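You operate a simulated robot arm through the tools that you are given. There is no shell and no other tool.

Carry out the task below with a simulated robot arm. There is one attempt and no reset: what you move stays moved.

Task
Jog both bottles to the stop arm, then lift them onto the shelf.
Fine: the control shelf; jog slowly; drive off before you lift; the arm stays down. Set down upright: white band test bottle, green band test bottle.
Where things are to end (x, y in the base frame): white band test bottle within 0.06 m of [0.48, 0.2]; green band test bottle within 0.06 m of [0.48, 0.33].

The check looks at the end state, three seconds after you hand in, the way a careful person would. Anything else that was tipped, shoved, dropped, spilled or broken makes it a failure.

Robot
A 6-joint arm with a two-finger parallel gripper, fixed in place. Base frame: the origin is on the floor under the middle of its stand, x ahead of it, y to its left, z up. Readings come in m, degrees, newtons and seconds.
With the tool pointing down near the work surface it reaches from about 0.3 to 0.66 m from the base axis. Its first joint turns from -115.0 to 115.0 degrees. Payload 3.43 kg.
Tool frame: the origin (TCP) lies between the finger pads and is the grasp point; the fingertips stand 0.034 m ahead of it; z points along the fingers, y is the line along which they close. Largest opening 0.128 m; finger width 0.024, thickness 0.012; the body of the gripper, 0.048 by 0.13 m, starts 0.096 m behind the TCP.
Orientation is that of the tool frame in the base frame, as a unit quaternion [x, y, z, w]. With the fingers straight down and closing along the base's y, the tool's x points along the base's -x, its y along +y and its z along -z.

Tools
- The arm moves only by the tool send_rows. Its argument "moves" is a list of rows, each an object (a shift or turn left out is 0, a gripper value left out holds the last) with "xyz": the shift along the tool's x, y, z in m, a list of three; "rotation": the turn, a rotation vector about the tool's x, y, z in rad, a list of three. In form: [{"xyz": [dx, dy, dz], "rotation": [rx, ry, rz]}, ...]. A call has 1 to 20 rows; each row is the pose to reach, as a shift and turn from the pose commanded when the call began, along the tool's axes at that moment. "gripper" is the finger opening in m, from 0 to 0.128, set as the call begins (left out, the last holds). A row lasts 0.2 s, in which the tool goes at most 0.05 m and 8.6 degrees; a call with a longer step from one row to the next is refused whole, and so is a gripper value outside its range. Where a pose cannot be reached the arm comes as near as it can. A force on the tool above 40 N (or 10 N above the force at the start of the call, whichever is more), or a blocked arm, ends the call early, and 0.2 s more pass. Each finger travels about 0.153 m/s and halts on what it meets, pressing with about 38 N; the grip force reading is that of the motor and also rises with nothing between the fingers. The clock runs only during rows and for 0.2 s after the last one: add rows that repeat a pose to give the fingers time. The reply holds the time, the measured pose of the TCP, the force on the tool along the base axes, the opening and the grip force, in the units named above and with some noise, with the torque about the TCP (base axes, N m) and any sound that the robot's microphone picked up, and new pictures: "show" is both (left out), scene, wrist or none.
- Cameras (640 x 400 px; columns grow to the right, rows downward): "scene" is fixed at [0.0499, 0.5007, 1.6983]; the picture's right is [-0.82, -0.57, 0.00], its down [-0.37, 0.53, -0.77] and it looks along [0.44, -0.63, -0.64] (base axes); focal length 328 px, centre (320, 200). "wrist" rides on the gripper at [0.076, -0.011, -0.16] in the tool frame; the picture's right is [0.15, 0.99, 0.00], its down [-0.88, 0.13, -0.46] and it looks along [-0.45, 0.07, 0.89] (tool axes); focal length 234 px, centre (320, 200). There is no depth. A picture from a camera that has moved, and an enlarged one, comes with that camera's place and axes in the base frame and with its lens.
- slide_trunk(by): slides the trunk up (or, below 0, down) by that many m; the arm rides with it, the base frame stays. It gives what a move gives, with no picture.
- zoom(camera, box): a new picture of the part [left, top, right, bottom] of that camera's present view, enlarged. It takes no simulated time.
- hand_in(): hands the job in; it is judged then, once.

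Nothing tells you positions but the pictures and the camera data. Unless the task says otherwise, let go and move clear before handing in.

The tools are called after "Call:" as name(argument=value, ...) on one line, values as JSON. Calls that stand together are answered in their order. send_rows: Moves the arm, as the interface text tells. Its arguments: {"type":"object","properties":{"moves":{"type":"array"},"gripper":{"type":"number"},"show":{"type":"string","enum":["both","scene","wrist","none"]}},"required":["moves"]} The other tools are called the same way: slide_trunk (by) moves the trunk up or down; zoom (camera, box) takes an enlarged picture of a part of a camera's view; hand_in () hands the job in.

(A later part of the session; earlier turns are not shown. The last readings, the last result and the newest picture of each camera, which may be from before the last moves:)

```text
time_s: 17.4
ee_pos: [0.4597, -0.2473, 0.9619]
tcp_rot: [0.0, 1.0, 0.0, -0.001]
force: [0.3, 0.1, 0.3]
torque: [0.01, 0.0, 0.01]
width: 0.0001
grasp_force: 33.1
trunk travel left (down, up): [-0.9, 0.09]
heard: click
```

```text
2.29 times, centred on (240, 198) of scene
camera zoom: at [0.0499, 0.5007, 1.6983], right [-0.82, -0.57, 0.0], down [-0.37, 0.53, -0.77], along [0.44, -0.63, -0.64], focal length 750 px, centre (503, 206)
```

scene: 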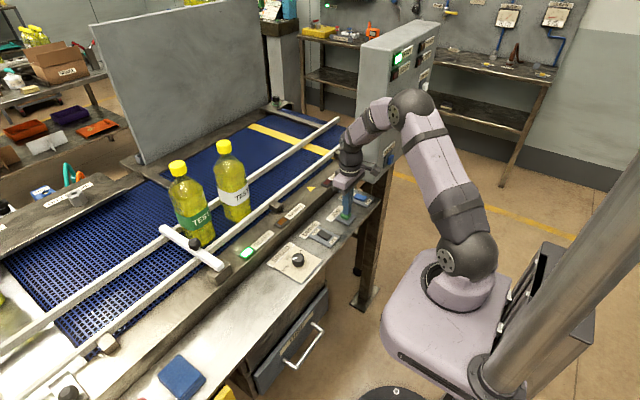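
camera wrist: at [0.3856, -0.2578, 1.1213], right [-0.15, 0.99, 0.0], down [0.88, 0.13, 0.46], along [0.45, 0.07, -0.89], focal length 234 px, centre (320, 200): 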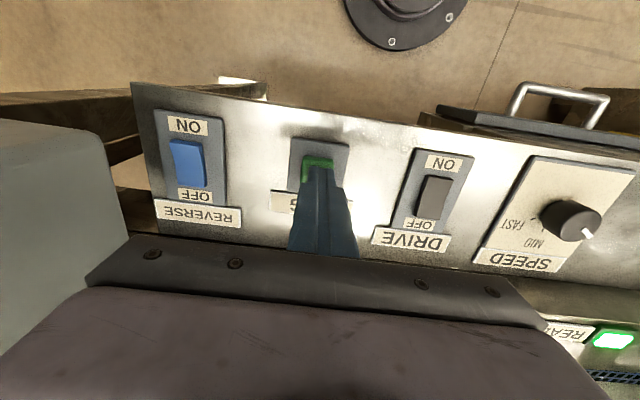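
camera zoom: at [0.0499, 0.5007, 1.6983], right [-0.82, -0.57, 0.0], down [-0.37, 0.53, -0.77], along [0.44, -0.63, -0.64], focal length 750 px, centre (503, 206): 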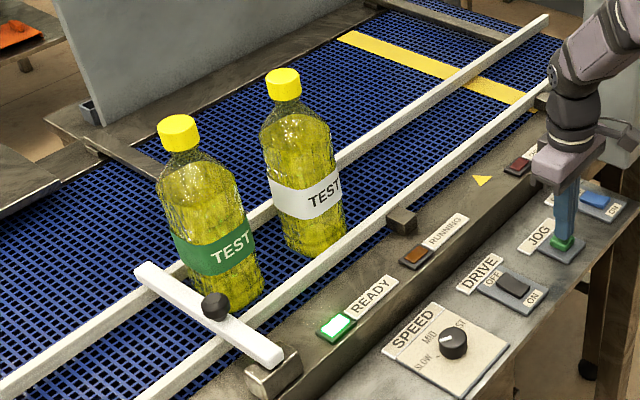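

Green is within about 1 cm of the stop arm, and white is about 14 cm behind it. I'll jog in a short burst to bring green gently against the stop, then check that it stands steady.

Call:
send_rows(moves=[{"xyz": [0, 0, 0.007]}, {"xyz": [0, 0, 0.013]}, {"xyz": [0, 0, 0.0165]}, {"xyz": [0, 0, 0.0165]}, {"xyz": [0, 0, 0.008]}, {"xyz": [0, 0, 0.0]}], show="scene")

Call:
zoom(camera="scene", box=[140, 110, 340, 285])

```text
time_s: 18.8
ee_pos: [0.4609, -0.2475, 0.9632]
tcp_rot: [0.0, 1.0, 0.001, 0.0]
force: [-0.9, -1.0, -0.7]
torque: [0.0, -0.04, -0.03]
width: 0.0
grasp_force: 33.9
trunk travel left (down, up): [-0.9, 0.09]
heard: click
```

scene: 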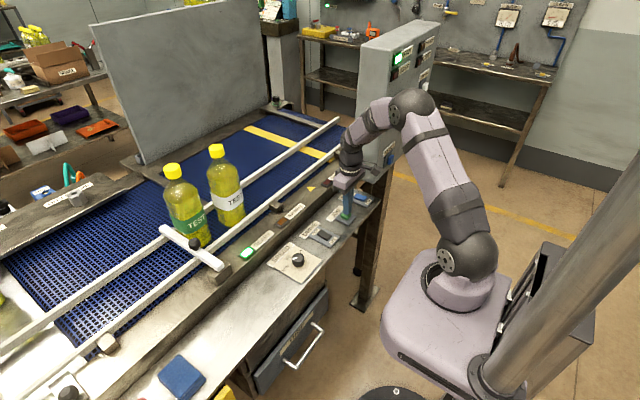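

```text
2.29 times, centred on (240, 198) of scene
camera zoom: at [0.0499, 0.5007, 1.6983], right [-0.82, -0.57, 0.0], down [-0.37, 0.53, -0.77], along [0.44, -0.63, -0.64], focal length 750 px, centre (503, 206)
```

zoom: 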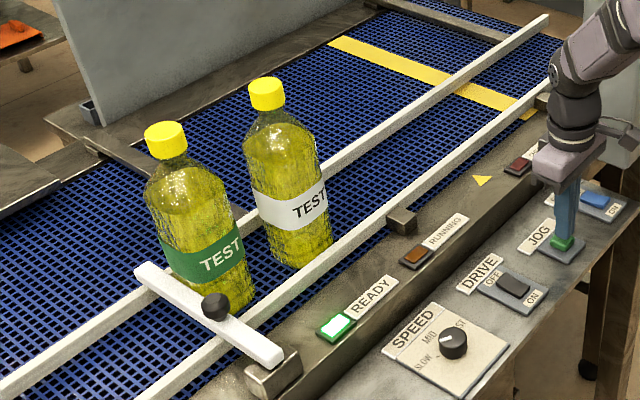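

Green looks to have touched the stop arm and is standing upright. I'll close up the white bottle with another measured burst of about 2.5 cm.

Call:
send_rows(moves=[{"xyz": [0, 0, 0.007]}, {"xyz": [0, 0, 0.013]}, {"xyz": [0, 0, 0.0165]}, {"xyz": [0, 0, 0.0165]}, {"xyz": [0, 0, 0.008]}, {"xyz": [0, 0, 0.0]}], show="scene")

Call:
zoom(camera="scene", box=[140, 110, 340, 285])

```text
time_s: 20.2
ee_pos: [0.46, -0.2483, 0.9625]
tcp_rot: [0.001, 1.0, -0.001, 0.0]
force: [-0.4, 0.1, -0.5]
torque: [0.0, 0.0, 0.03]
width: 0.0
grasp_force: 33.0
trunk travel left (down, up): [-0.9, 0.09]
heard: click
```

scene: 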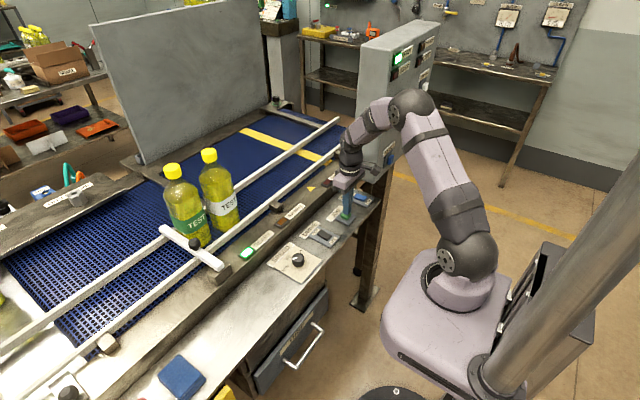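

```text
2.29 times, centred on (240, 198) of scene
camera zoom: at [0.0499, 0.5007, 1.6983], right [-0.82, -0.57, 0.0], down [-0.37, 0.53, -0.77], along [0.44, -0.63, -0.64], focal length 750 px, centre (503, 206)
```

zoom: 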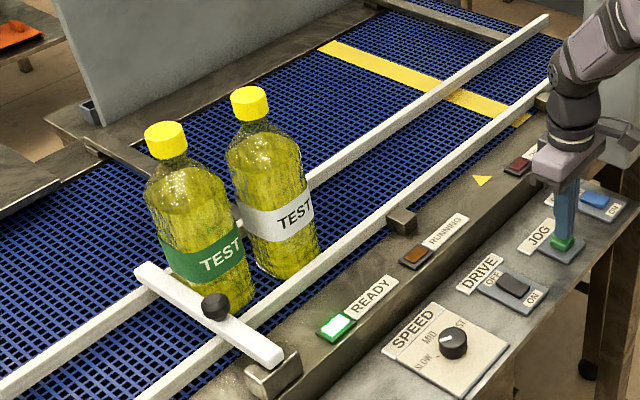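

Green is resting on the stop, and white is about 2 cm behind it. One short tap will close the queue gently.

Call:
send_rows(moves=[{"xyz": [0, 0, 0.007]}, {"xyz": [0, 0, 0.013]}, {"xyz": [0, 0, 0.0165]}, {"xyz": [0, 0, 0.008]}, {"xyz": [0, 0, 0.0]}], show="scene")

Call:
zoom(camera="scene", box=[140, 130, 260, 235])

```text
time_s: 21.4
ee_pos: [0.4601, -0.2478, 0.963]
tcp_rot: [0.0, 1.0, 0.0, 0.0]
force: [0.3, -0.3, 0.1]
torque: [-0.01, -0.01, -0.01]
width: 0.0003
grasp_force: 32.7
trunk travel left (down, up): [-0.9, 0.09]
heard: click
```

scene: 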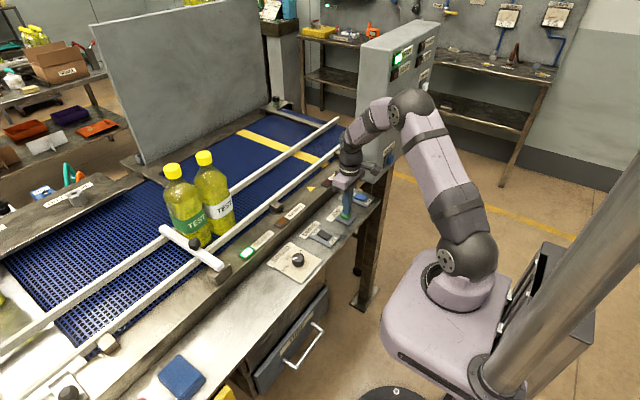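

```text
3.81 times, centred on (200, 182) of scene
camera zoom: at [0.0499, 0.5007, 1.6983], right [-0.82, -0.57, 0.0], down [-0.37, 0.53, -0.77], along [0.44, -0.63, -0.64], focal length 1250 px, centre (777, 267)
```

zoom: 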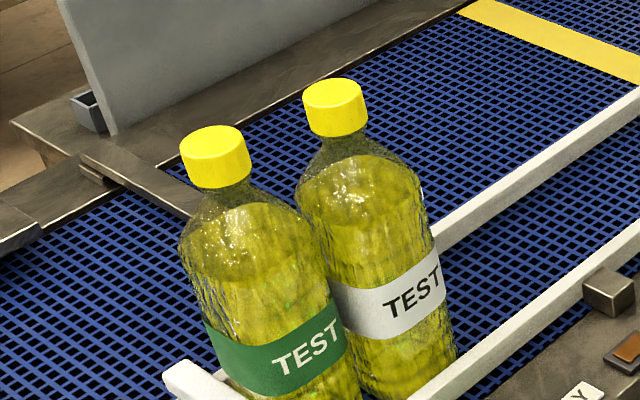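

Both bottles are now queued at the stop arm (green at y≈0.136, white at y≈0.046). Next I'll switch DRIVE OFF by pressing the raised OFF end at about (0.487, -0.128).

Call:
send_rows(moves=[{"xyz": [0, 0, -0.02]}, {"xyz": [0, 0, -0.035]}, {"xyz": [-0.01, 0.04, -0.035]}, {"xyz": [-0.02, 0.08, -0.035]}, {"xyz": [-0.027, 0.115, -0.035]}, {"xyz": [-0.027, 0.12, -0.035]}, {"xyz": [-0.027, 0.12, -0.035]}])

```text
time_s: 23.0
ee_pos: [0.4884, -0.1273, 0.9995]
tcp_rot: [0.0, 1.0, 0.0, -0.001]
force: [-0.7, -0.9, -0.3]
torque: [-0.01, -0.03, 0.03]
width: 0.0001
grasp_force: 33.2
trunk travel left (down, up): [-0.9, 0.09]
camera wrist: at [0.413, -0.1389, 1.1571], right [-0.15, 0.99, 0.0], down [0.88, 0.13, 0.46], along [0.45, 0.07, -0.89], focal length 234 px, centre (320, 200)
```

scene: 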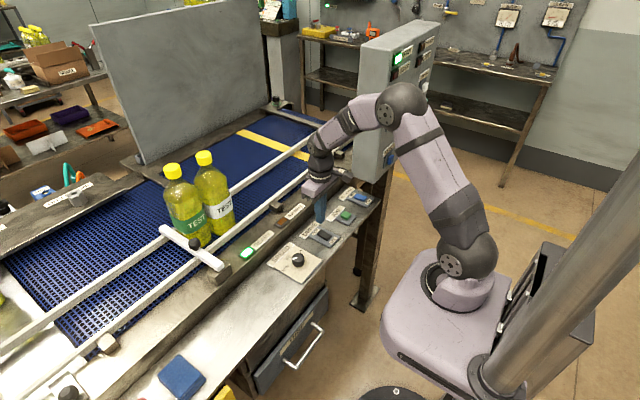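
wrist: 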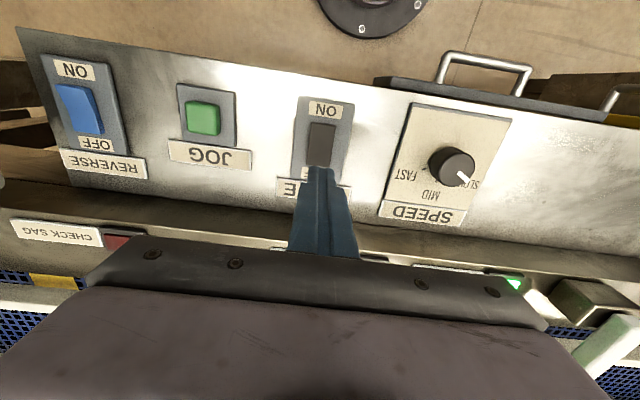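

Call:
send_rows(moves=[{"xyz": [0, 0, 0.02]}, {"xyz": [0, 0, 0.034]}, {"xyz": [0, 0, 0.038]}, {"xyz": [0, 0, 0.041]}, {"xyz": [0, 0, 0.044]}, {"xyz": [0, 0, 0.047]}, {"xyz": [0, 0, 0.05]}, {"xyz": [0, 0, 0.05]}], show="scene")

Call:
zoom(camera="scene", box=[220, 190, 360, 280])

```text
time_s: 24.8
ee_pos: [0.4884, -0.1287, 0.9483]
tcp_rot: [0.0, 1.0, 0.0, 0.0]
force: [1.7, -1.1, 5.9]
torque: [-0.02, 0.01, -0.01]
width: 0.0
grasp_force: 32.3
trunk travel left (down, up): [-0.9, 0.09]
```

scene: 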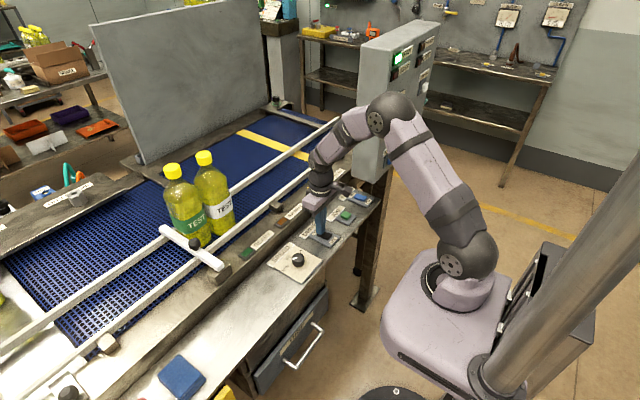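

```text
4.44 times, centred on (290, 235) of scene
camera zoom: at [0.0499, 0.5007, 1.6983], right [-0.82, -0.57, 0.0], down [-0.37, 0.53, -0.77], along [0.44, -0.63, -0.64], focal length 1458 px, centre (453, 44)
```

zoom: 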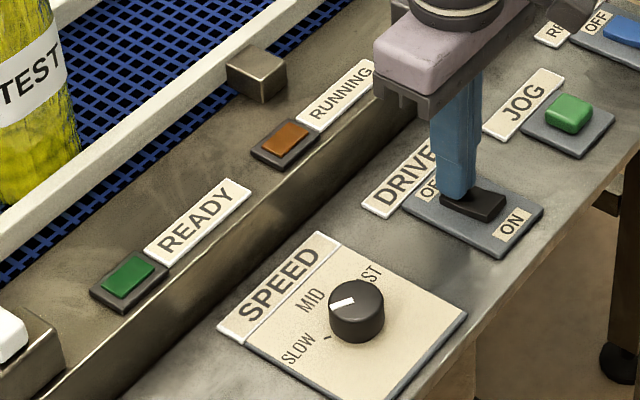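

READY has gone dark, so the DRIVE is OFF with both bottles waiting at the stop. Next I'll raise the tool, tilt it to 30° below horizontal, open the fingers moderately, and look at the bottles with the wrist camera.

Call:
send_rows(moves=[{"xyz": [0, 0, -0.03]}, {"xyz": [0, 0, -0.07]}, {"xyz": [0, 0, -0.115]}, {"xyz": [0, 0, -0.16]}, {"xyz": [-0.0012, 0.0219, -0.1792], "rotation": [0, -0.1047, 0]}, {"xyz": [-0.0023, 0.0437, -0.1984], "rotation": [0, -0.2094, 0]}, {"xyz": [-0.0035, 0.0656, -0.2176], "rotation": [0, -0.3142, 0]}, {"xyz": [-0.0046, 0.0875, -0.2368], "rotation": [0, -0.4189, 0]}, {"xyz": [-0.0058, 0.1094, -0.256], "rotation": [0, -0.5236, 0]}, {"xyz": [-0.007, 0.1312, -0.2752], "rotation": [0, -0.6283, 0]}, {"xyz": [-0.0081, 0.1531, -0.2944], "rotation": [0, -0.733, 0]}, {"xyz": [-0.0093, 0.175, -0.3136], "rotation": [0, -0.8378, 0]}, {"xyz": [-0.0104, 0.1968, -0.3328], "rotation": [0, -0.9425, 0]}, {"xyz": [-0.0116, 0.2187, -0.352], "rotation": [0, -1.0472, 0]}, {"xyz": [-0.0116, 0.2187, -0.352], "rotation": [0, -1.0472, 0]}])

```text
time_s: 28.0
ee_pos: [0.5011, 0.0913, 1.3007]
tcp_rot: [-0.001, 0.866, 0.001, 0.499]
force: [1.0, -0.2, -0.7]
torque: [0.01, -0.02, 0.0]
width: 0.0
grasp_force: 33.3
trunk travel left (down, up): [-0.9, 0.09]
camera wrist: at [0.3245, 0.0804, 1.3125], right [-0.07, 0.99, -0.13], down [0.04, 0.13, 0.99], along [1.0, 0.07, -0.05], focal length 234 px, centre (320, 200)
```

scene: 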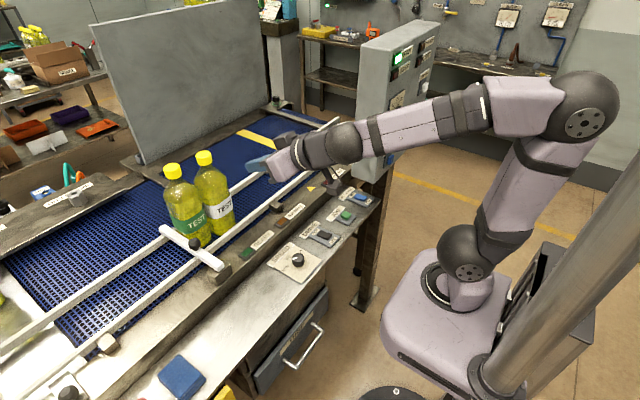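
wrist: 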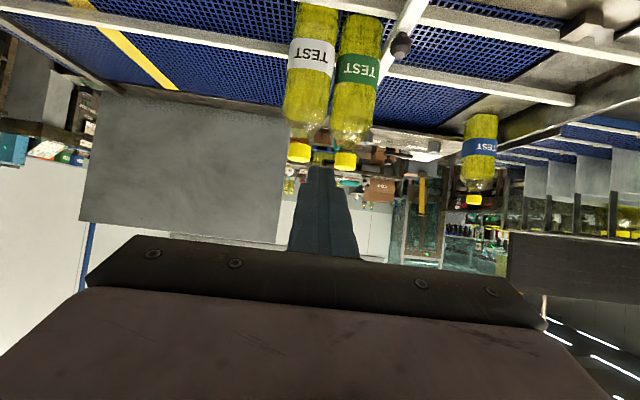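

The tilted pose works, and the wrist camera sees both bottles (upside down). I'll zoom in to triangulate their caps and bases.

Call:
zoom(camera="wrist", box=[260, 80, 420, 180])

Call:
zoom(camera="wrist", box=[260, 0, 420, 100])

Call:
zoom(camera="scene", box=[150, 140, 250, 260])

```text
4.00 times, centred on (340, 130) of wrist
camera zoom: at [0.3245, 0.0804, 1.3125], right [-0.07, 0.99, -0.13], down [0.04, 0.13, 0.99], along [1.0, 0.07, -0.05], focal length 937 px, centre (240, 480)
```

zoom: 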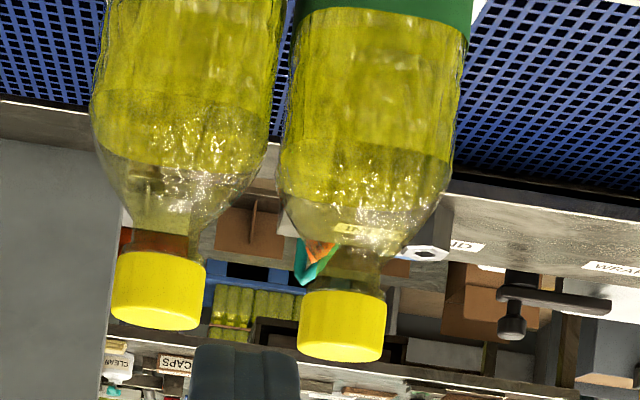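

```text
4.00 times, centred on (340, 50) of wrist
camera zoom: at [0.3245, 0.0804, 1.3125], right [-0.07, 0.99, -0.13], down [0.04, 0.13, 0.99], along [1.0, 0.07, -0.05], focal length 937 px, centre (240, 800)
```

zoom: 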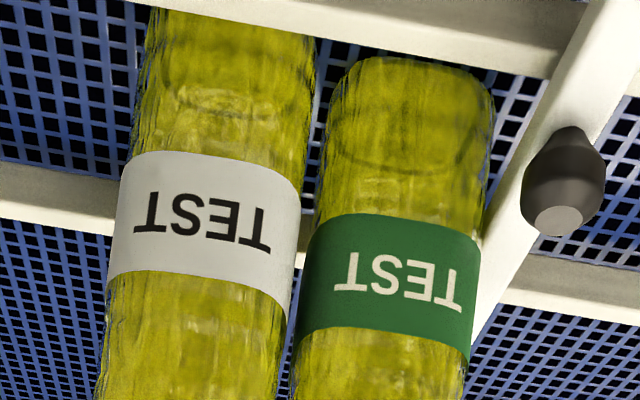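

```text
3.33 times, centred on (200, 200) of scene
camera zoom: at [0.0499, 0.5007, 1.6983], right [-0.82, -0.57, 0.0], down [-0.37, 0.53, -0.77], along [0.44, -0.63, -0.64], focal length 1094 px, centre (720, 200)
```

zoom: 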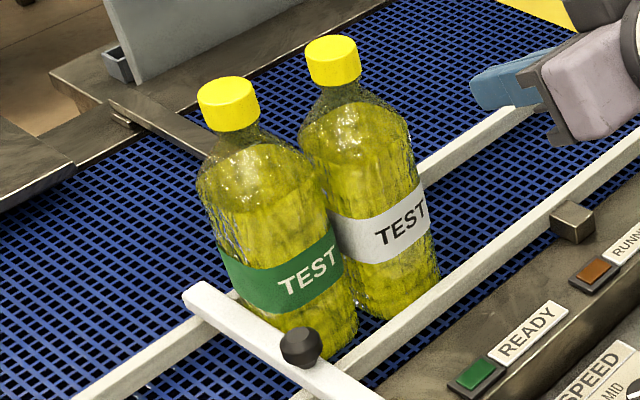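

By triangulation, the green cap centre is at about (0.755, 0.149, 1.215) and the white at about (0.736, 0.063, 1.216). The caps are about 41 mm wide, the bodies about 80 mm, and the belt is at z≈0.955. I'll open the fingers to 70 mm and move to a pre-grasp point in front of the green cap.

Call:
send_rows(moves=[{"xyz": [-0.003, 0.0115, 0.0257]}, {"xyz": [-0.006, 0.023, 0.0513]}, {"xyz": [-0.0094, 0.0343, 0.077]}, {"xyz": [-0.0125, 0.0458, 0.1026]}, {"xyz": [-0.0156, 0.0572, 0.1283]}, {"xyz": [-0.0156, 0.0572, 0.1283]}], gripper=0.07)

Call:
zoom(camera="wrist", box=[220, 60, 440, 260])

Call:
zoom(camera="scene", box=[140, 120, 300, 240])

```text
time_s: 29.4
ee_pos: [0.6195, 0.1481, 1.2498]
tcp_rot: [0.0, 0.865, 0.0, 0.501]
force: [0.4, 0.0, 0.4]
torque: [0.0, 0.02, 0.01]
width: 0.0702
grasp_force: 0.1
trunk travel left (down, up): [-0.9, 0.09]
camera wrist: at [0.4427, 0.1373, 1.2623], right [-0.07, 0.99, -0.13], down [0.04, 0.13, 0.99], along [1.0, 0.07, -0.05], focal length 234 px, centre (320, 200)
```

scene: 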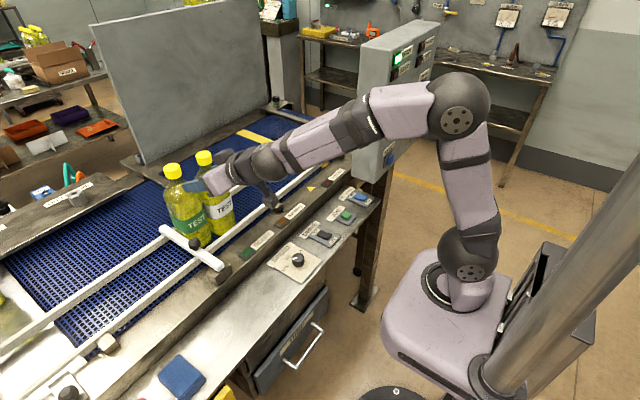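
wrist: 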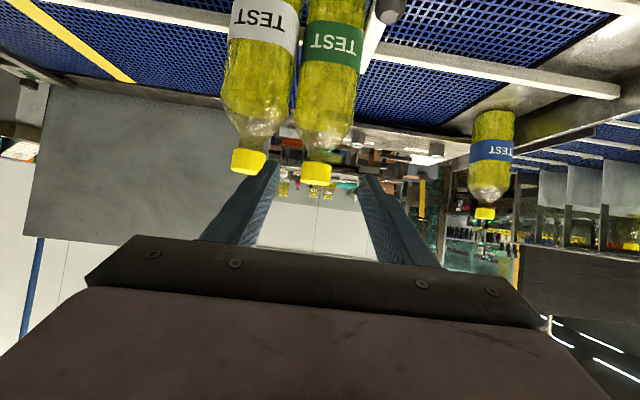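

```text
2.00 times, centred on (330, 160) of wrist
camera zoom: at [0.4427, 0.1373, 1.2623], right [-0.07, 0.99, -0.13], down [0.04, 0.13, 0.99], along [1.0, 0.07, -0.05], focal length 468 px, centre (300, 280)
```

zoom: 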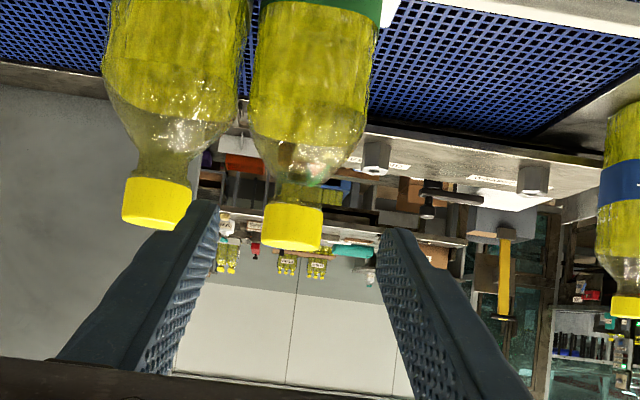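

```text
3.33 times, centred on (220, 180) of scene
camera zoom: at [0.0499, 0.5007, 1.6983], right [-0.82, -0.57, 0.0], down [-0.37, 0.53, -0.77], along [0.44, -0.63, -0.64], focal length 1094 px, centre (653, 267)
```

zoom: 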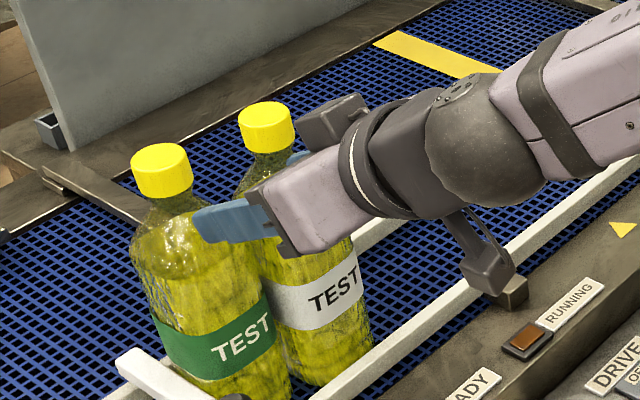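

The new view confirms the green cap at y≈0.149, z≈1.213, centred between the fingers with clearance to the white bottle. I'll slide the fingers around the cap slowly.

Call:
send_rows(moves=[{"xyz": [0.0006, 0.0, 0.035]}, {"xyz": [-0.0001, 0.0005, 0.0692]}, {"xyz": [-0.0118, 0.001, 0.0914]}, {"xyz": [-0.0215, 0.001, 0.1088]}, {"xyz": [-0.029, 0.001, 0.1218]}, {"xyz": [-0.0353, 0.001, 0.1326]}, {"xyz": [-0.0353, 0.001, 0.1326]}])

Call:
zoom(camera="wrist", box=[220, 60, 440, 260])

Call:
zoom(camera="scene", box=[140, 130, 240, 205])

```text
time_s: 31.0
ee_pos: [0.7515, 0.1487, 1.2152]
tcp_rot: [0.0, 0.866, 0.0, 0.5]
force: [-0.3, 0.1, 0.0]
torque: [0.0, 0.0, -0.01]
width: 0.07
grasp_force: 0.0
trunk travel left (down, up): [-0.9, 0.09]
camera wrist: at [0.5749, 0.1382, 1.2269], right [-0.07, 0.99, -0.13], down [0.05, 0.13, 0.99], along [1.0, 0.07, -0.05], focal length 234 px, centre (320, 200)
```

scene: 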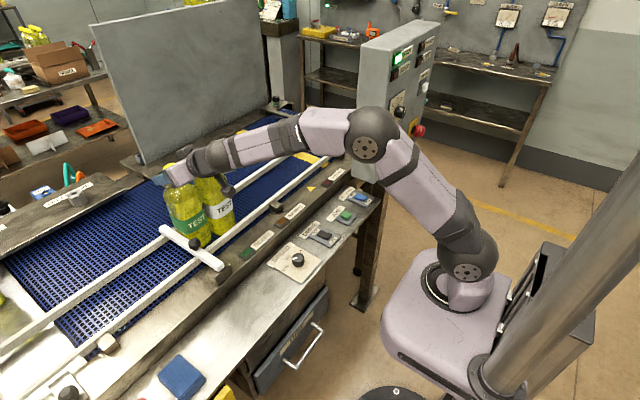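
wrist: 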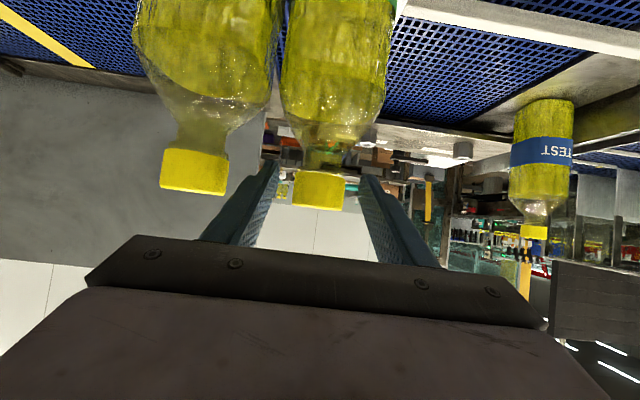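

```text
2.00 times, centred on (330, 160) of wrist
camera zoom: at [0.5749, 0.1382, 1.2269], right [-0.07, 0.99, -0.13], down [0.05, 0.13, 0.99], along [1.0, 0.07, -0.05], focal length 468 px, centre (300, 280)
```

zoom: 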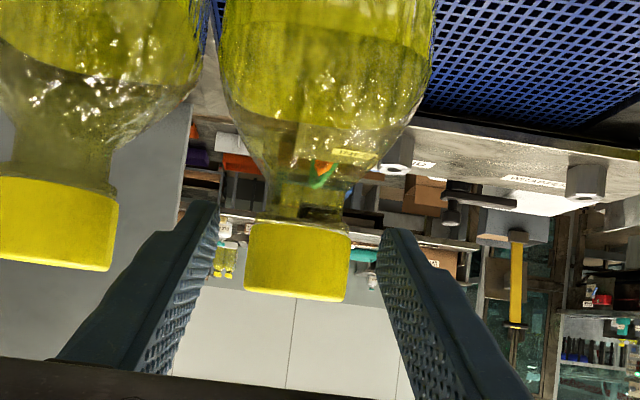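

```text
5.33 times, centred on (190, 168) of scene
camera zoom: at [0.0499, 0.5007, 1.6983], right [-0.82, -0.57, 0.0], down [-0.37, 0.53, -0.77], along [0.44, -0.63, -0.64], focal length 1750 px, centre (1013, 373)
```

zoom: 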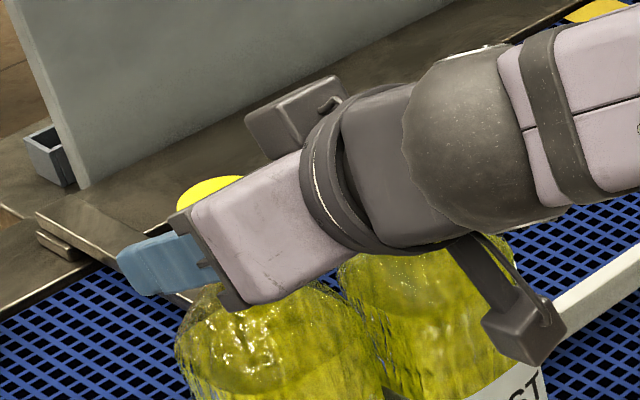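

The fingers are centred around the green cap (cap centre about (0.754, 0.149, 1.211)). I'll close on the cap and check the grip width before lifting.

Call:
send_rows(moves=[{"xyz": [0, 0, 0]}, {"xyz": [0, 0, 0]}, {"xyz": [0, 0, 0]}, {"xyz": [0, 0, 0]}], gripper=0.0)

```text
time_s: 32.0
ee_pos: [0.7499, 0.1477, 1.2148]
tcp_rot: [0.0, 0.866, 0.0, 0.5]
force: [0.2, -2.9, 0.3]
torque: [-0.47, -0.03, -0.08]
width: 0.0391
grasp_force: 38.1
trunk travel left (down, up): [-0.9, 0.09]
camera wrist: at [0.575, 0.1377, 1.2264], right [-0.07, 0.99, -0.13], down [0.05, 0.13, 0.99], along [1.0, 0.07, -0.06], focal length 234 px, centre (320, 200)
```

scene: 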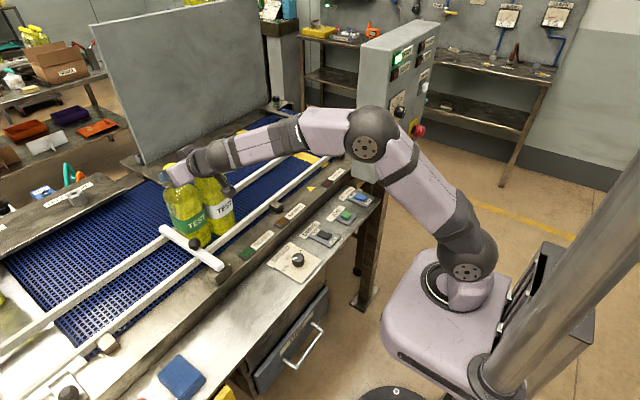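
wrist: 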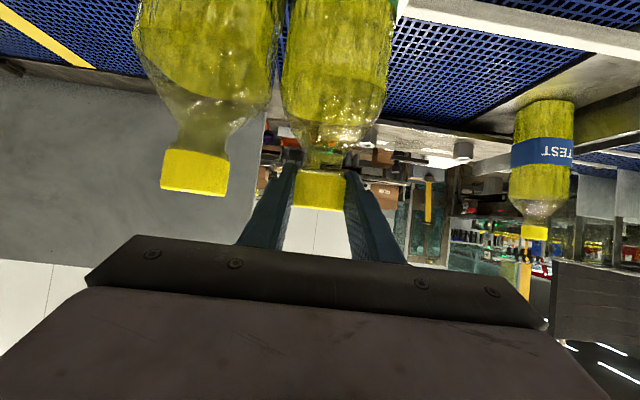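

The cap is held (39 mm opening, 38 N). I'll lift straight up 2 cm slowly to check the weight and that the bottle hangs upright.

Call:
send_rows(moves=[{"xyz": [-0.0043, 0, -0.0025]}, {"xyz": [-0.0087, 0, -0.005]}, {"xyz": [-0.013, 0, -0.0075]}, {"xyz": [-0.0173, 0, -0.01]}, {"xyz": [-0.0173, 0, -0.01]}])

Call:
zoom(camera="scene", box=[140, 130, 280, 250])

Call:
zoom(camera="wrist", box=[220, 0, 460, 230])

```text
time_s: 33.2
ee_pos: [0.7527, 0.1497, 1.2326]
tcp_rot: [0.001, 0.866, -0.001, 0.499]
force: [-0.5, -3.0, -9.0]
torque: [-0.67, 0.11, -0.04]
width: 0.0391
grasp_force: 37.4
trunk travel left (down, up): [-0.9, 0.09]
camera wrist: at [0.5766, 0.1378, 1.2456], right [-0.07, 0.99, -0.13], down [0.05, 0.13, 0.99], along [1.0, 0.07, -0.06], focal length 234 px, centre (320, 200)
```

scene: 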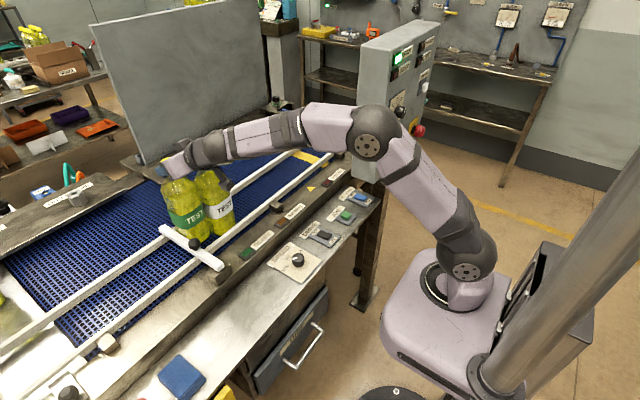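
wrist: 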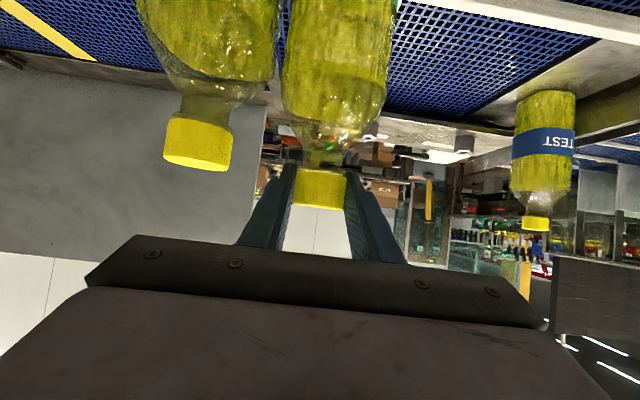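

```text
3.33 times, centred on (210, 190) of scene
camera zoom: at [0.0499, 0.5007, 1.6983], right [-0.82, -0.57, 0.0], down [-0.37, 0.53, -0.77], along [0.44, -0.63, -0.64], focal length 1094 px, centre (687, 233)
```

zoom: 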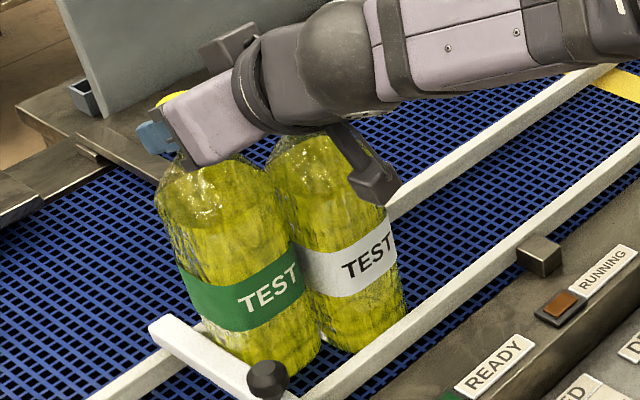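

```text
1.74 times, centred on (340, 115) of wrist
camera zoom: at [0.5766, 0.1378, 1.2456], right [-0.07, 0.99, -0.13], down [0.05, 0.13, 0.99], along [1.0, 0.07, -0.06], focal length 407 px, centre (285, 348)
```

zoom: 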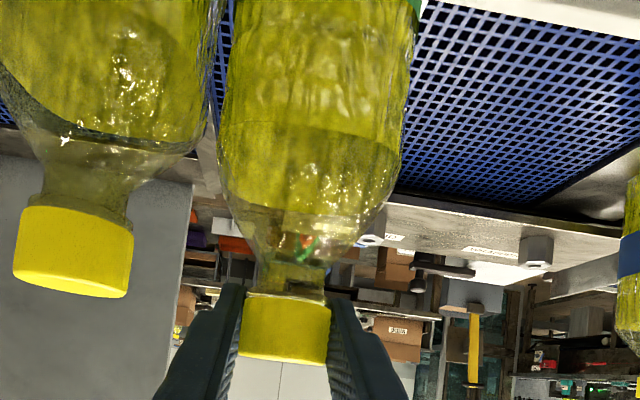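

The load reads about 9 N (roughly 0.9 kg) and the bottle is rising. There's a light 3 N sideways push from the stop arm, so I'll ease the bottle 2 mm away from it before continuing, to avoid dragging the arm up.

Call:
send_rows(moves=[{"xyz": [0, -0.001, 0]}, {"xyz": [0, -0.002, 0]}, {"xyz": [0, -0.002, 0]}], show="none")

```text
time_s: 34.0
ee_pos: [0.7513, 0.1472, 1.2335]
tcp_rot: [-0.001, 0.866, 0.001, 0.499]
force: [0.4, 0.1, -8.2]
torque: [0.04, 0.09, 0.01]
width: 0.0393
grasp_force: 37.9
trunk travel left (down, up): [-0.9, 0.09]
```

The sideways force is gone. Now I'll lift another 12 cm straight up, slowly.

Call:
send_rows(moves=[{"xyz": [-0.0069, 0, -0.004]}, {"xyz": [-0.0139, 0, -0.008]}, {"xyz": [-0.0242, 0, -0.014]}, {"xyz": [-0.0346, 0, -0.02]}, {"xyz": [-0.0468, 0, -0.027]}, {"xyz": [-0.0589, 0, -0.034]}, {"xyz": [-0.071, 0, -0.041]}, {"xyz": [-0.0831, 0, -0.048]}, {"xyz": [-0.0953, 0, -0.055]}, {"xyz": [-0.1039, 0, -0.06]}, {"xyz": [-0.1039, 0, -0.06]}])

Call:
zoom(camera="scene", box=[120, 110, 280, 280])

```text
time_s: 36.4
ee_pos: [0.7518, 0.1467, 1.3545]
tcp_rot: [-0.001, 0.867, 0.001, 0.499]
force: [-0.8, -0.2, -8.6]
torque: [0.02, 0.06, 0.02]
width: 0.0393
grasp_force: 37.4
trunk travel left (down, up): [-0.9, 0.09]
camera wrist: at [0.5763, 0.1366, 1.3664], right [-0.07, 0.99, -0.13], down [0.05, 0.13, 0.99], along [1.0, 0.07, -0.06], focal length 234 px, centre (320, 200)
```

scene: 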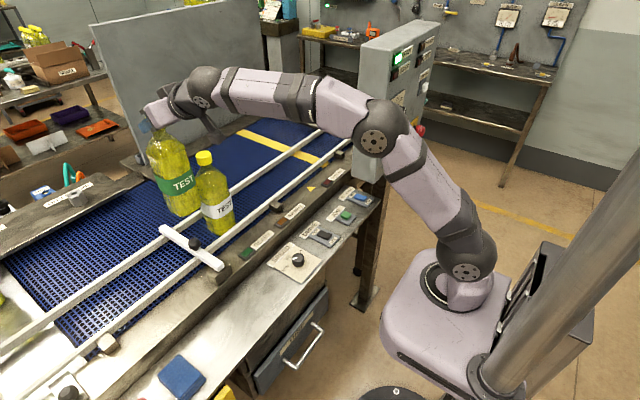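
wrist: 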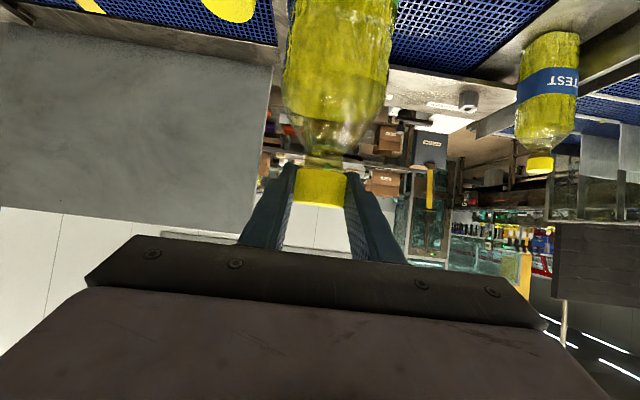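

```text
2.35 times, centred on (200, 195) of scene
camera zoom: at [0.0499, 0.5007, 1.6983], right [-0.82, -0.57, 0.0], down [-0.37, 0.53, -0.77], along [0.44, -0.63, -0.64], focal length 772 px, centre (602, 212)
```

zoom: 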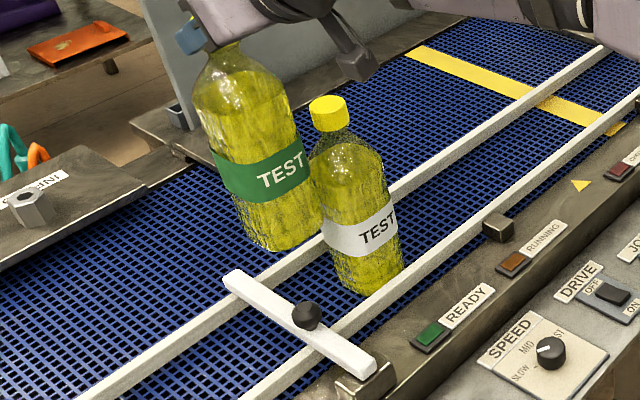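

Green hangs upright and clear, and white hasn't been disturbed. I'll ease it away from white first (+y), then carry it back over the control shelf to about (0.48, 0.315).

Call:
send_rows(moves=[{"xyz": [0, 0.01, 0]}, {"xyz": [0, 0.02, 0]}, {"xyz": [0, 0.03, 0]}, {"xyz": [0.0113, 0.0415, -0.0196]}, {"xyz": [0.0227, 0.053, -0.0393]}, {"xyz": [0.034, 0.0645, -0.0589]}, {"xyz": [0.0453, 0.076, -0.0785]}, {"xyz": [0.0567, 0.0875, -0.0982]}, {"xyz": [0.068, 0.099, -0.1178]}, {"xyz": [0.0793, 0.1105, -0.1374]}, {"xyz": [0.0906, 0.122, -0.157]}, {"xyz": [0.102, 0.1335, -0.1767]}, {"xyz": [0.1133, 0.145, -0.1963]}, {"xyz": [0.1246, 0.1565, -0.2159]}, {"xyz": [0.136, 0.168, -0.2356]}, {"xyz": [0.136, 0.168, -0.2356]}, {"xyz": [0.136, 0.168, -0.2356]}])

Call:
zoom(camera="scene", box=[80, 160, 340, 400])

```text
time_s: 40.0
ee_pos: [0.4798, 0.3165, 1.3542]
tcp_rot: [0.001, 0.866, -0.001, 0.501]
force: [0.1, -0.2, -7.0]
torque: [0.05, 0.09, -0.01]
width: 0.0393
grasp_force: 38.7
trunk travel left (down, up): [-0.9, 0.09]
camera wrist: at [0.3033, 0.3059, 1.3658], right [-0.07, 0.99, -0.13], down [0.05, 0.13, 0.99], along [1.0, 0.07, -0.06], focal length 234 px, centre (320, 200)
```

scene: 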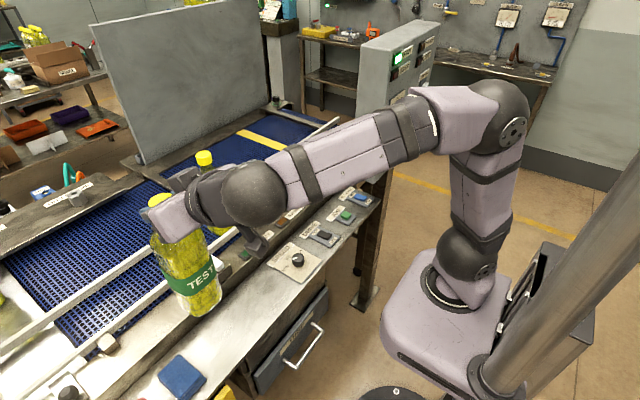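
wrist: 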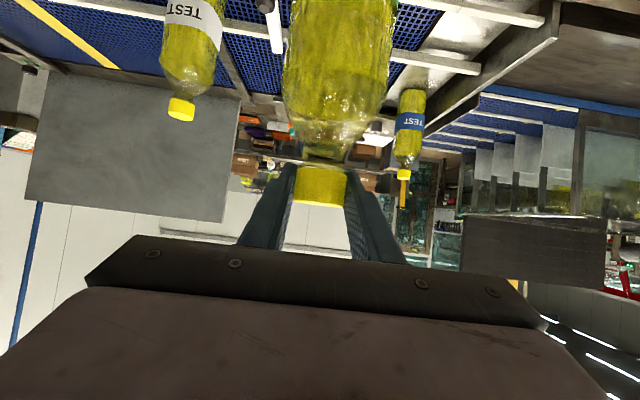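

```text
1.67 times, centred on (210, 280) of scene
camera zoom: at [0.0499, 0.5007, 1.6983], right [-0.82, -0.57, 0.0], down [-0.37, 0.53, -0.77], along [0.44, -0.63, -0.64], focal length 547 px, centre (503, 67)
```

zoom: 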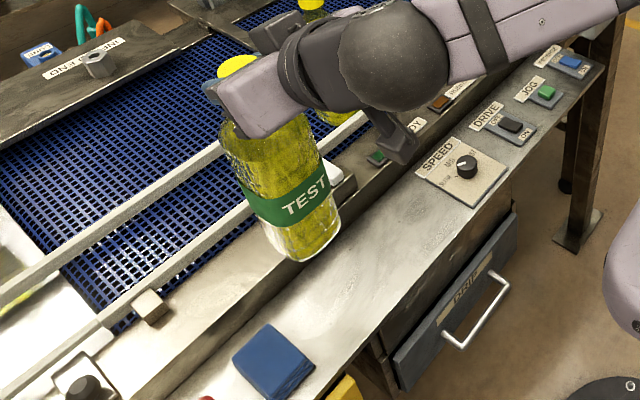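

Green is above the shelf spot with clear space between the stop-arm block and the sponge. I'll lower most of the way, then check.

Call:
send_rows(moves=[{"xyz": [0.0173, 0, 0.01]}, {"xyz": [0.0346, 0, 0.02]}, {"xyz": [0.052, 0, 0.03]}, {"xyz": [0.0693, 0, 0.04]}, {"xyz": [0.0866, 0, 0.05]}, {"xyz": [0.1039, 0, 0.06]}, {"xyz": [0.1212, 0, 0.07]}, {"xyz": [0.1299, 0, 0.075]}, {"xyz": [0.1299, 0, 0.075]}])

Call:
zoom(camera="scene", box=[80, 200, 300, 400])

```text
time_s: 42.0
ee_pos: [0.4792, 0.3165, 1.205]
tcp_rot: [-0.001, 0.866, 0.0, 0.5]
force: [0.4, 0.2, -7.7]
torque: [-0.02, 0.11, 0.01]
width: 0.0393
grasp_force: 37.9
trunk travel left (down, up): [-0.9, 0.09]
camera wrist: at [0.3037, 0.3059, 1.2158], right [-0.07, 0.99, -0.13], down [0.05, 0.13, 0.99], along [1.0, 0.07, -0.06], focal length 234 px, centre (320, 200)
```

scene: 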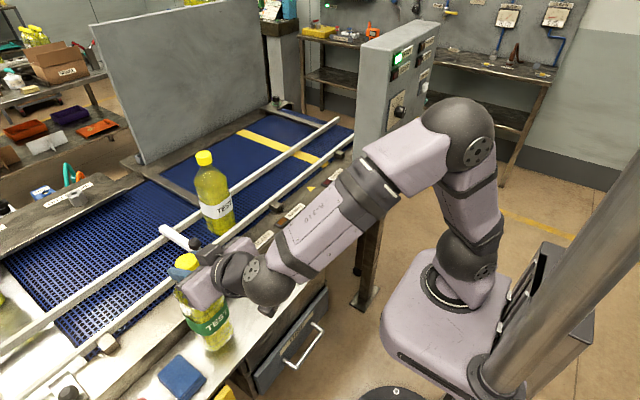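
wrist: 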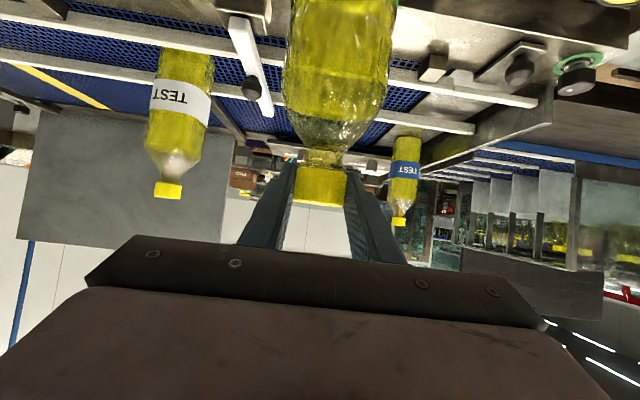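

```text
2.00 times, centred on (190, 300) of scene
camera zoom: at [0.0499, 0.5007, 1.6983], right [-0.82, -0.57, 0.0], down [-0.37, 0.53, -0.77], along [0.44, -0.63, -0.64], focal length 656 px, centre (580, 0)
```

zoom: 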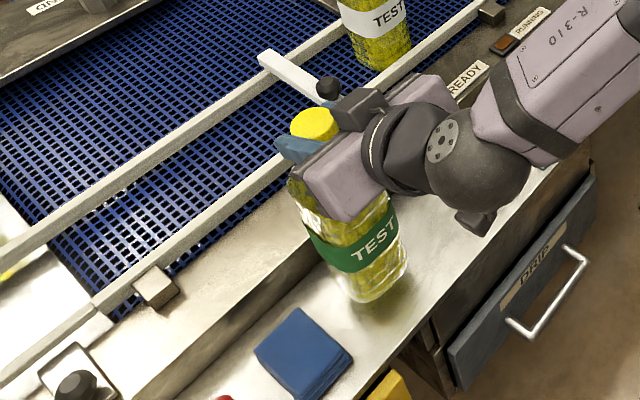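

It's about 4 cm above the shelf, well clear of the sponge and frame. I'll continue with small steps while watching the vertical force.

Call:
send_rows(moves=[{"xyz": [0.0043, 0, 0.0025]}, {"xyz": [0.0087, 0, 0.005]}, {"xyz": [0.013, 0, 0.0075]}, {"xyz": [0.0173, 0, 0.01]}, {"xyz": [0.0217, 0, 0.0125]}, {"xyz": [0.026, 0, 0.015]}, {"xyz": [0.026, 0, 0.015]}], show="scene")

Call:
zoom(camera="scene", box=[140, 240, 260, 380])

```text
time_s: 43.6
ee_pos: [0.4809, 0.3146, 1.1739]
tcp_rot: [-0.001, 0.867, 0.0, 0.499]
force: [0.1, -0.6, -8.0]
torque: [0.0, 0.07, -0.02]
width: 0.0394
grasp_force: 38.1
trunk travel left (down, up): [-0.9, 0.09]
```

scene: 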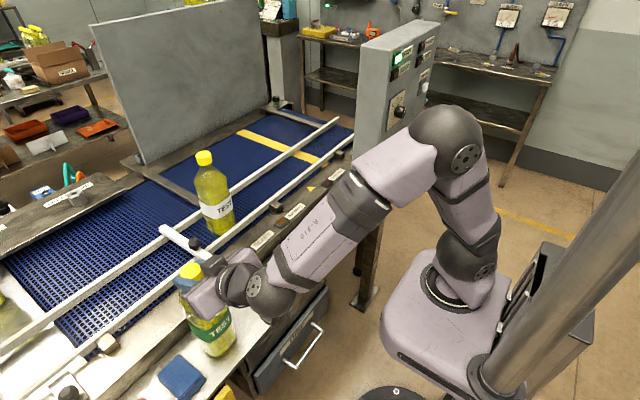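

```text
2.86 times, centred on (200, 310) of scene
camera zoom: at [0.0499, 0.5007, 1.6983], right [-0.82, -0.57, 0.0], down [-0.37, 0.53, -0.77], along [0.44, -0.63, -0.64], focal length 938 px, centre (663, -114)
```

zoom: 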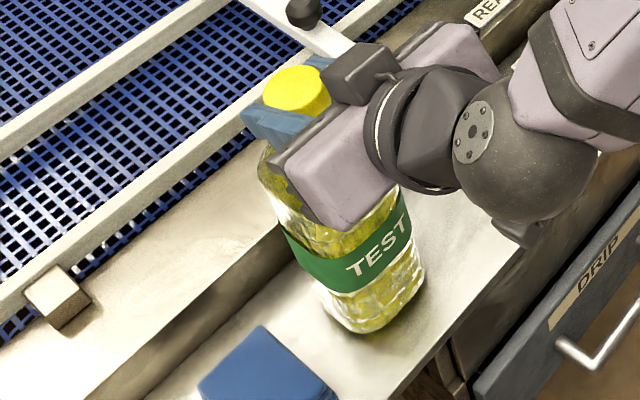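

Call:
send_rows(moves=[{"xyz": [0.0017, 0, 0.001]}, {"xyz": [0.0035, 0, 0.002]}, {"xyz": [0.0052, 0, 0.003]}, {"xyz": [0.0069, 0, 0.004]}, {"xyz": [0.0069, 0, 0.004]}], show="none")

```text
time_s: 44.8
ee_pos: [0.4787, 0.3148, 1.1694]
tcp_rot: [0.0, 0.866, 0.001, 0.5]
force: [-1.3, 1.3, 3.6]
torque: [-0.22, 0.73, -0.03]
width: 0.0394
grasp_force: 38.2
trunk travel left (down, up): [-0.9, 0.09]
```

The bottle has touched the shelf at TCP z≈1.169 (vertical load reversed). The torque suggests slight edge-first contact, so I'll check its tilt before releasing.

Call:
zoom(camera="scene", box=[140, 240, 260, 380])

Call:
zoom(camera="wrist", box=[220, 0, 460, 230])

```text
2.86 times, centred on (200, 310) of scene
camera zoom: at [0.0499, 0.5007, 1.6983], right [-0.82, -0.57, 0.0], down [-0.37, 0.53, -0.77], along [0.44, -0.63, -0.64], focal length 938 px, centre (663, -114)
```

zoom: 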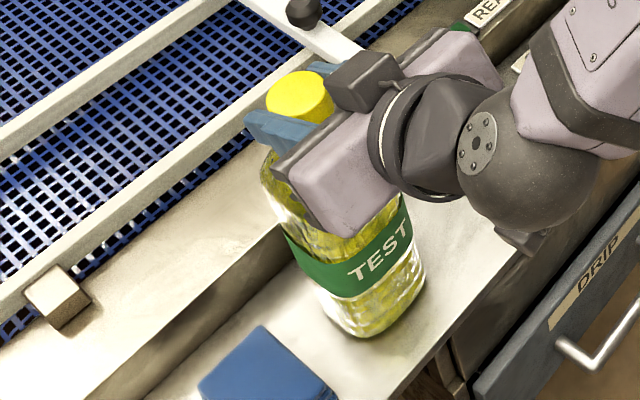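

```text
1.74 times, centred on (340, 115) of wrist
camera zoom: at [0.3026, 0.3046, 1.1802], right [-0.07, 0.99, -0.13], down [0.04, 0.13, 0.99], along [1.0, 0.07, -0.05], focal length 407 px, centre (285, 348)
```

zoom: 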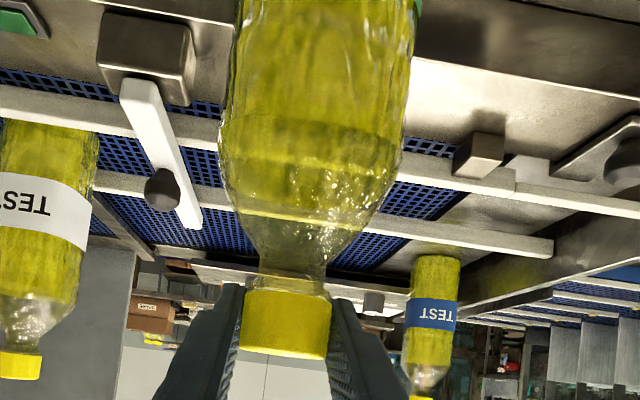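

The bottle looks upright and is resting on the shelf. I'll release it by opening to 70 mm while holding position.

Call:
send_rows(moves=[{"xyz": [0, 0, 0]}, {"xyz": [0, 0, 0]}, {"xyz": [0, 0, 0]}, {"xyz": [0, 0, 0]}], gripper=0.07)

Call:
zoom(camera="wrist", box=[220, 0, 460, 230])

Call:
zoom(camera="scene", box=[140, 240, 260, 380])

```text
time_s: 45.8
ee_pos: [0.4798, 0.3159, 1.1676]
tcp_rot: [0.0, 0.866, 0.0, 0.5]
force: [-0.4, -0.3, 0.4]
torque: [-0.04, -0.02, 0.02]
width: 0.07
grasp_force: 0.0
trunk travel left (down, up): [-0.9, 0.09]
camera wrist: at [0.3027, 0.3044, 1.1792], right [-0.07, 0.99, -0.13], down [0.05, 0.13, 0.99], along [1.0, 0.07, -0.05], focal length 234 px, centre (320, 200)
```

scene: 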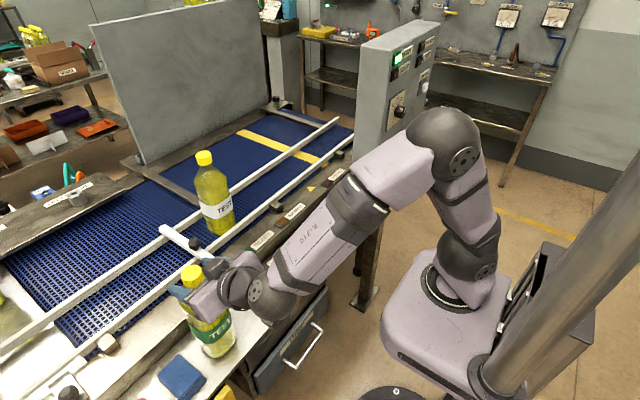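
wrist: 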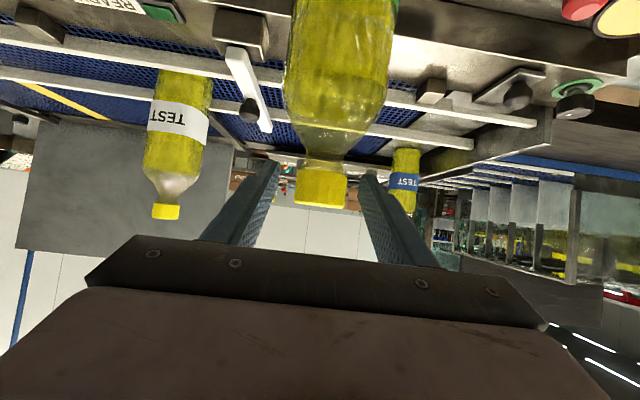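

```text
1.74 times, centred on (340, 115) of wrist
camera zoom: at [0.3027, 0.3044, 1.1792], right [-0.07, 0.99, -0.13], down [0.05, 0.13, 0.99], along [1.0, 0.07, -0.05], focal length 407 px, centre (285, 348)
```

zoom: 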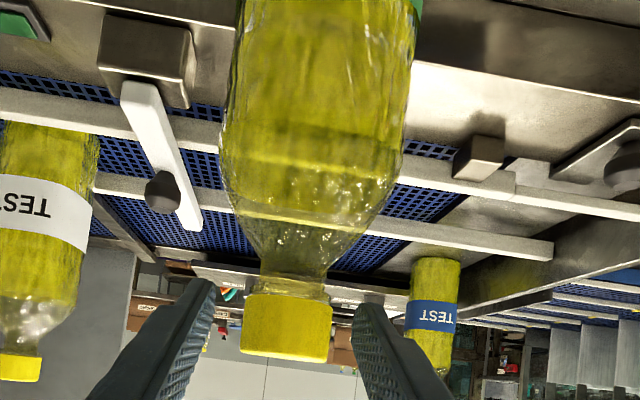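

```text
2.86 times, centred on (200, 310) of scene
camera zoom: at [0.0499, 0.5007, 1.6983], right [-0.82, -0.57, 0.0], down [-0.37, 0.53, -0.77], along [0.44, -0.63, -0.64], focal length 938 px, centre (663, -114)
```

zoom: 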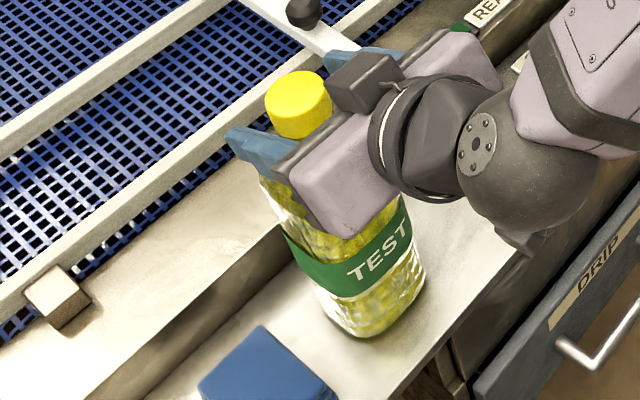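

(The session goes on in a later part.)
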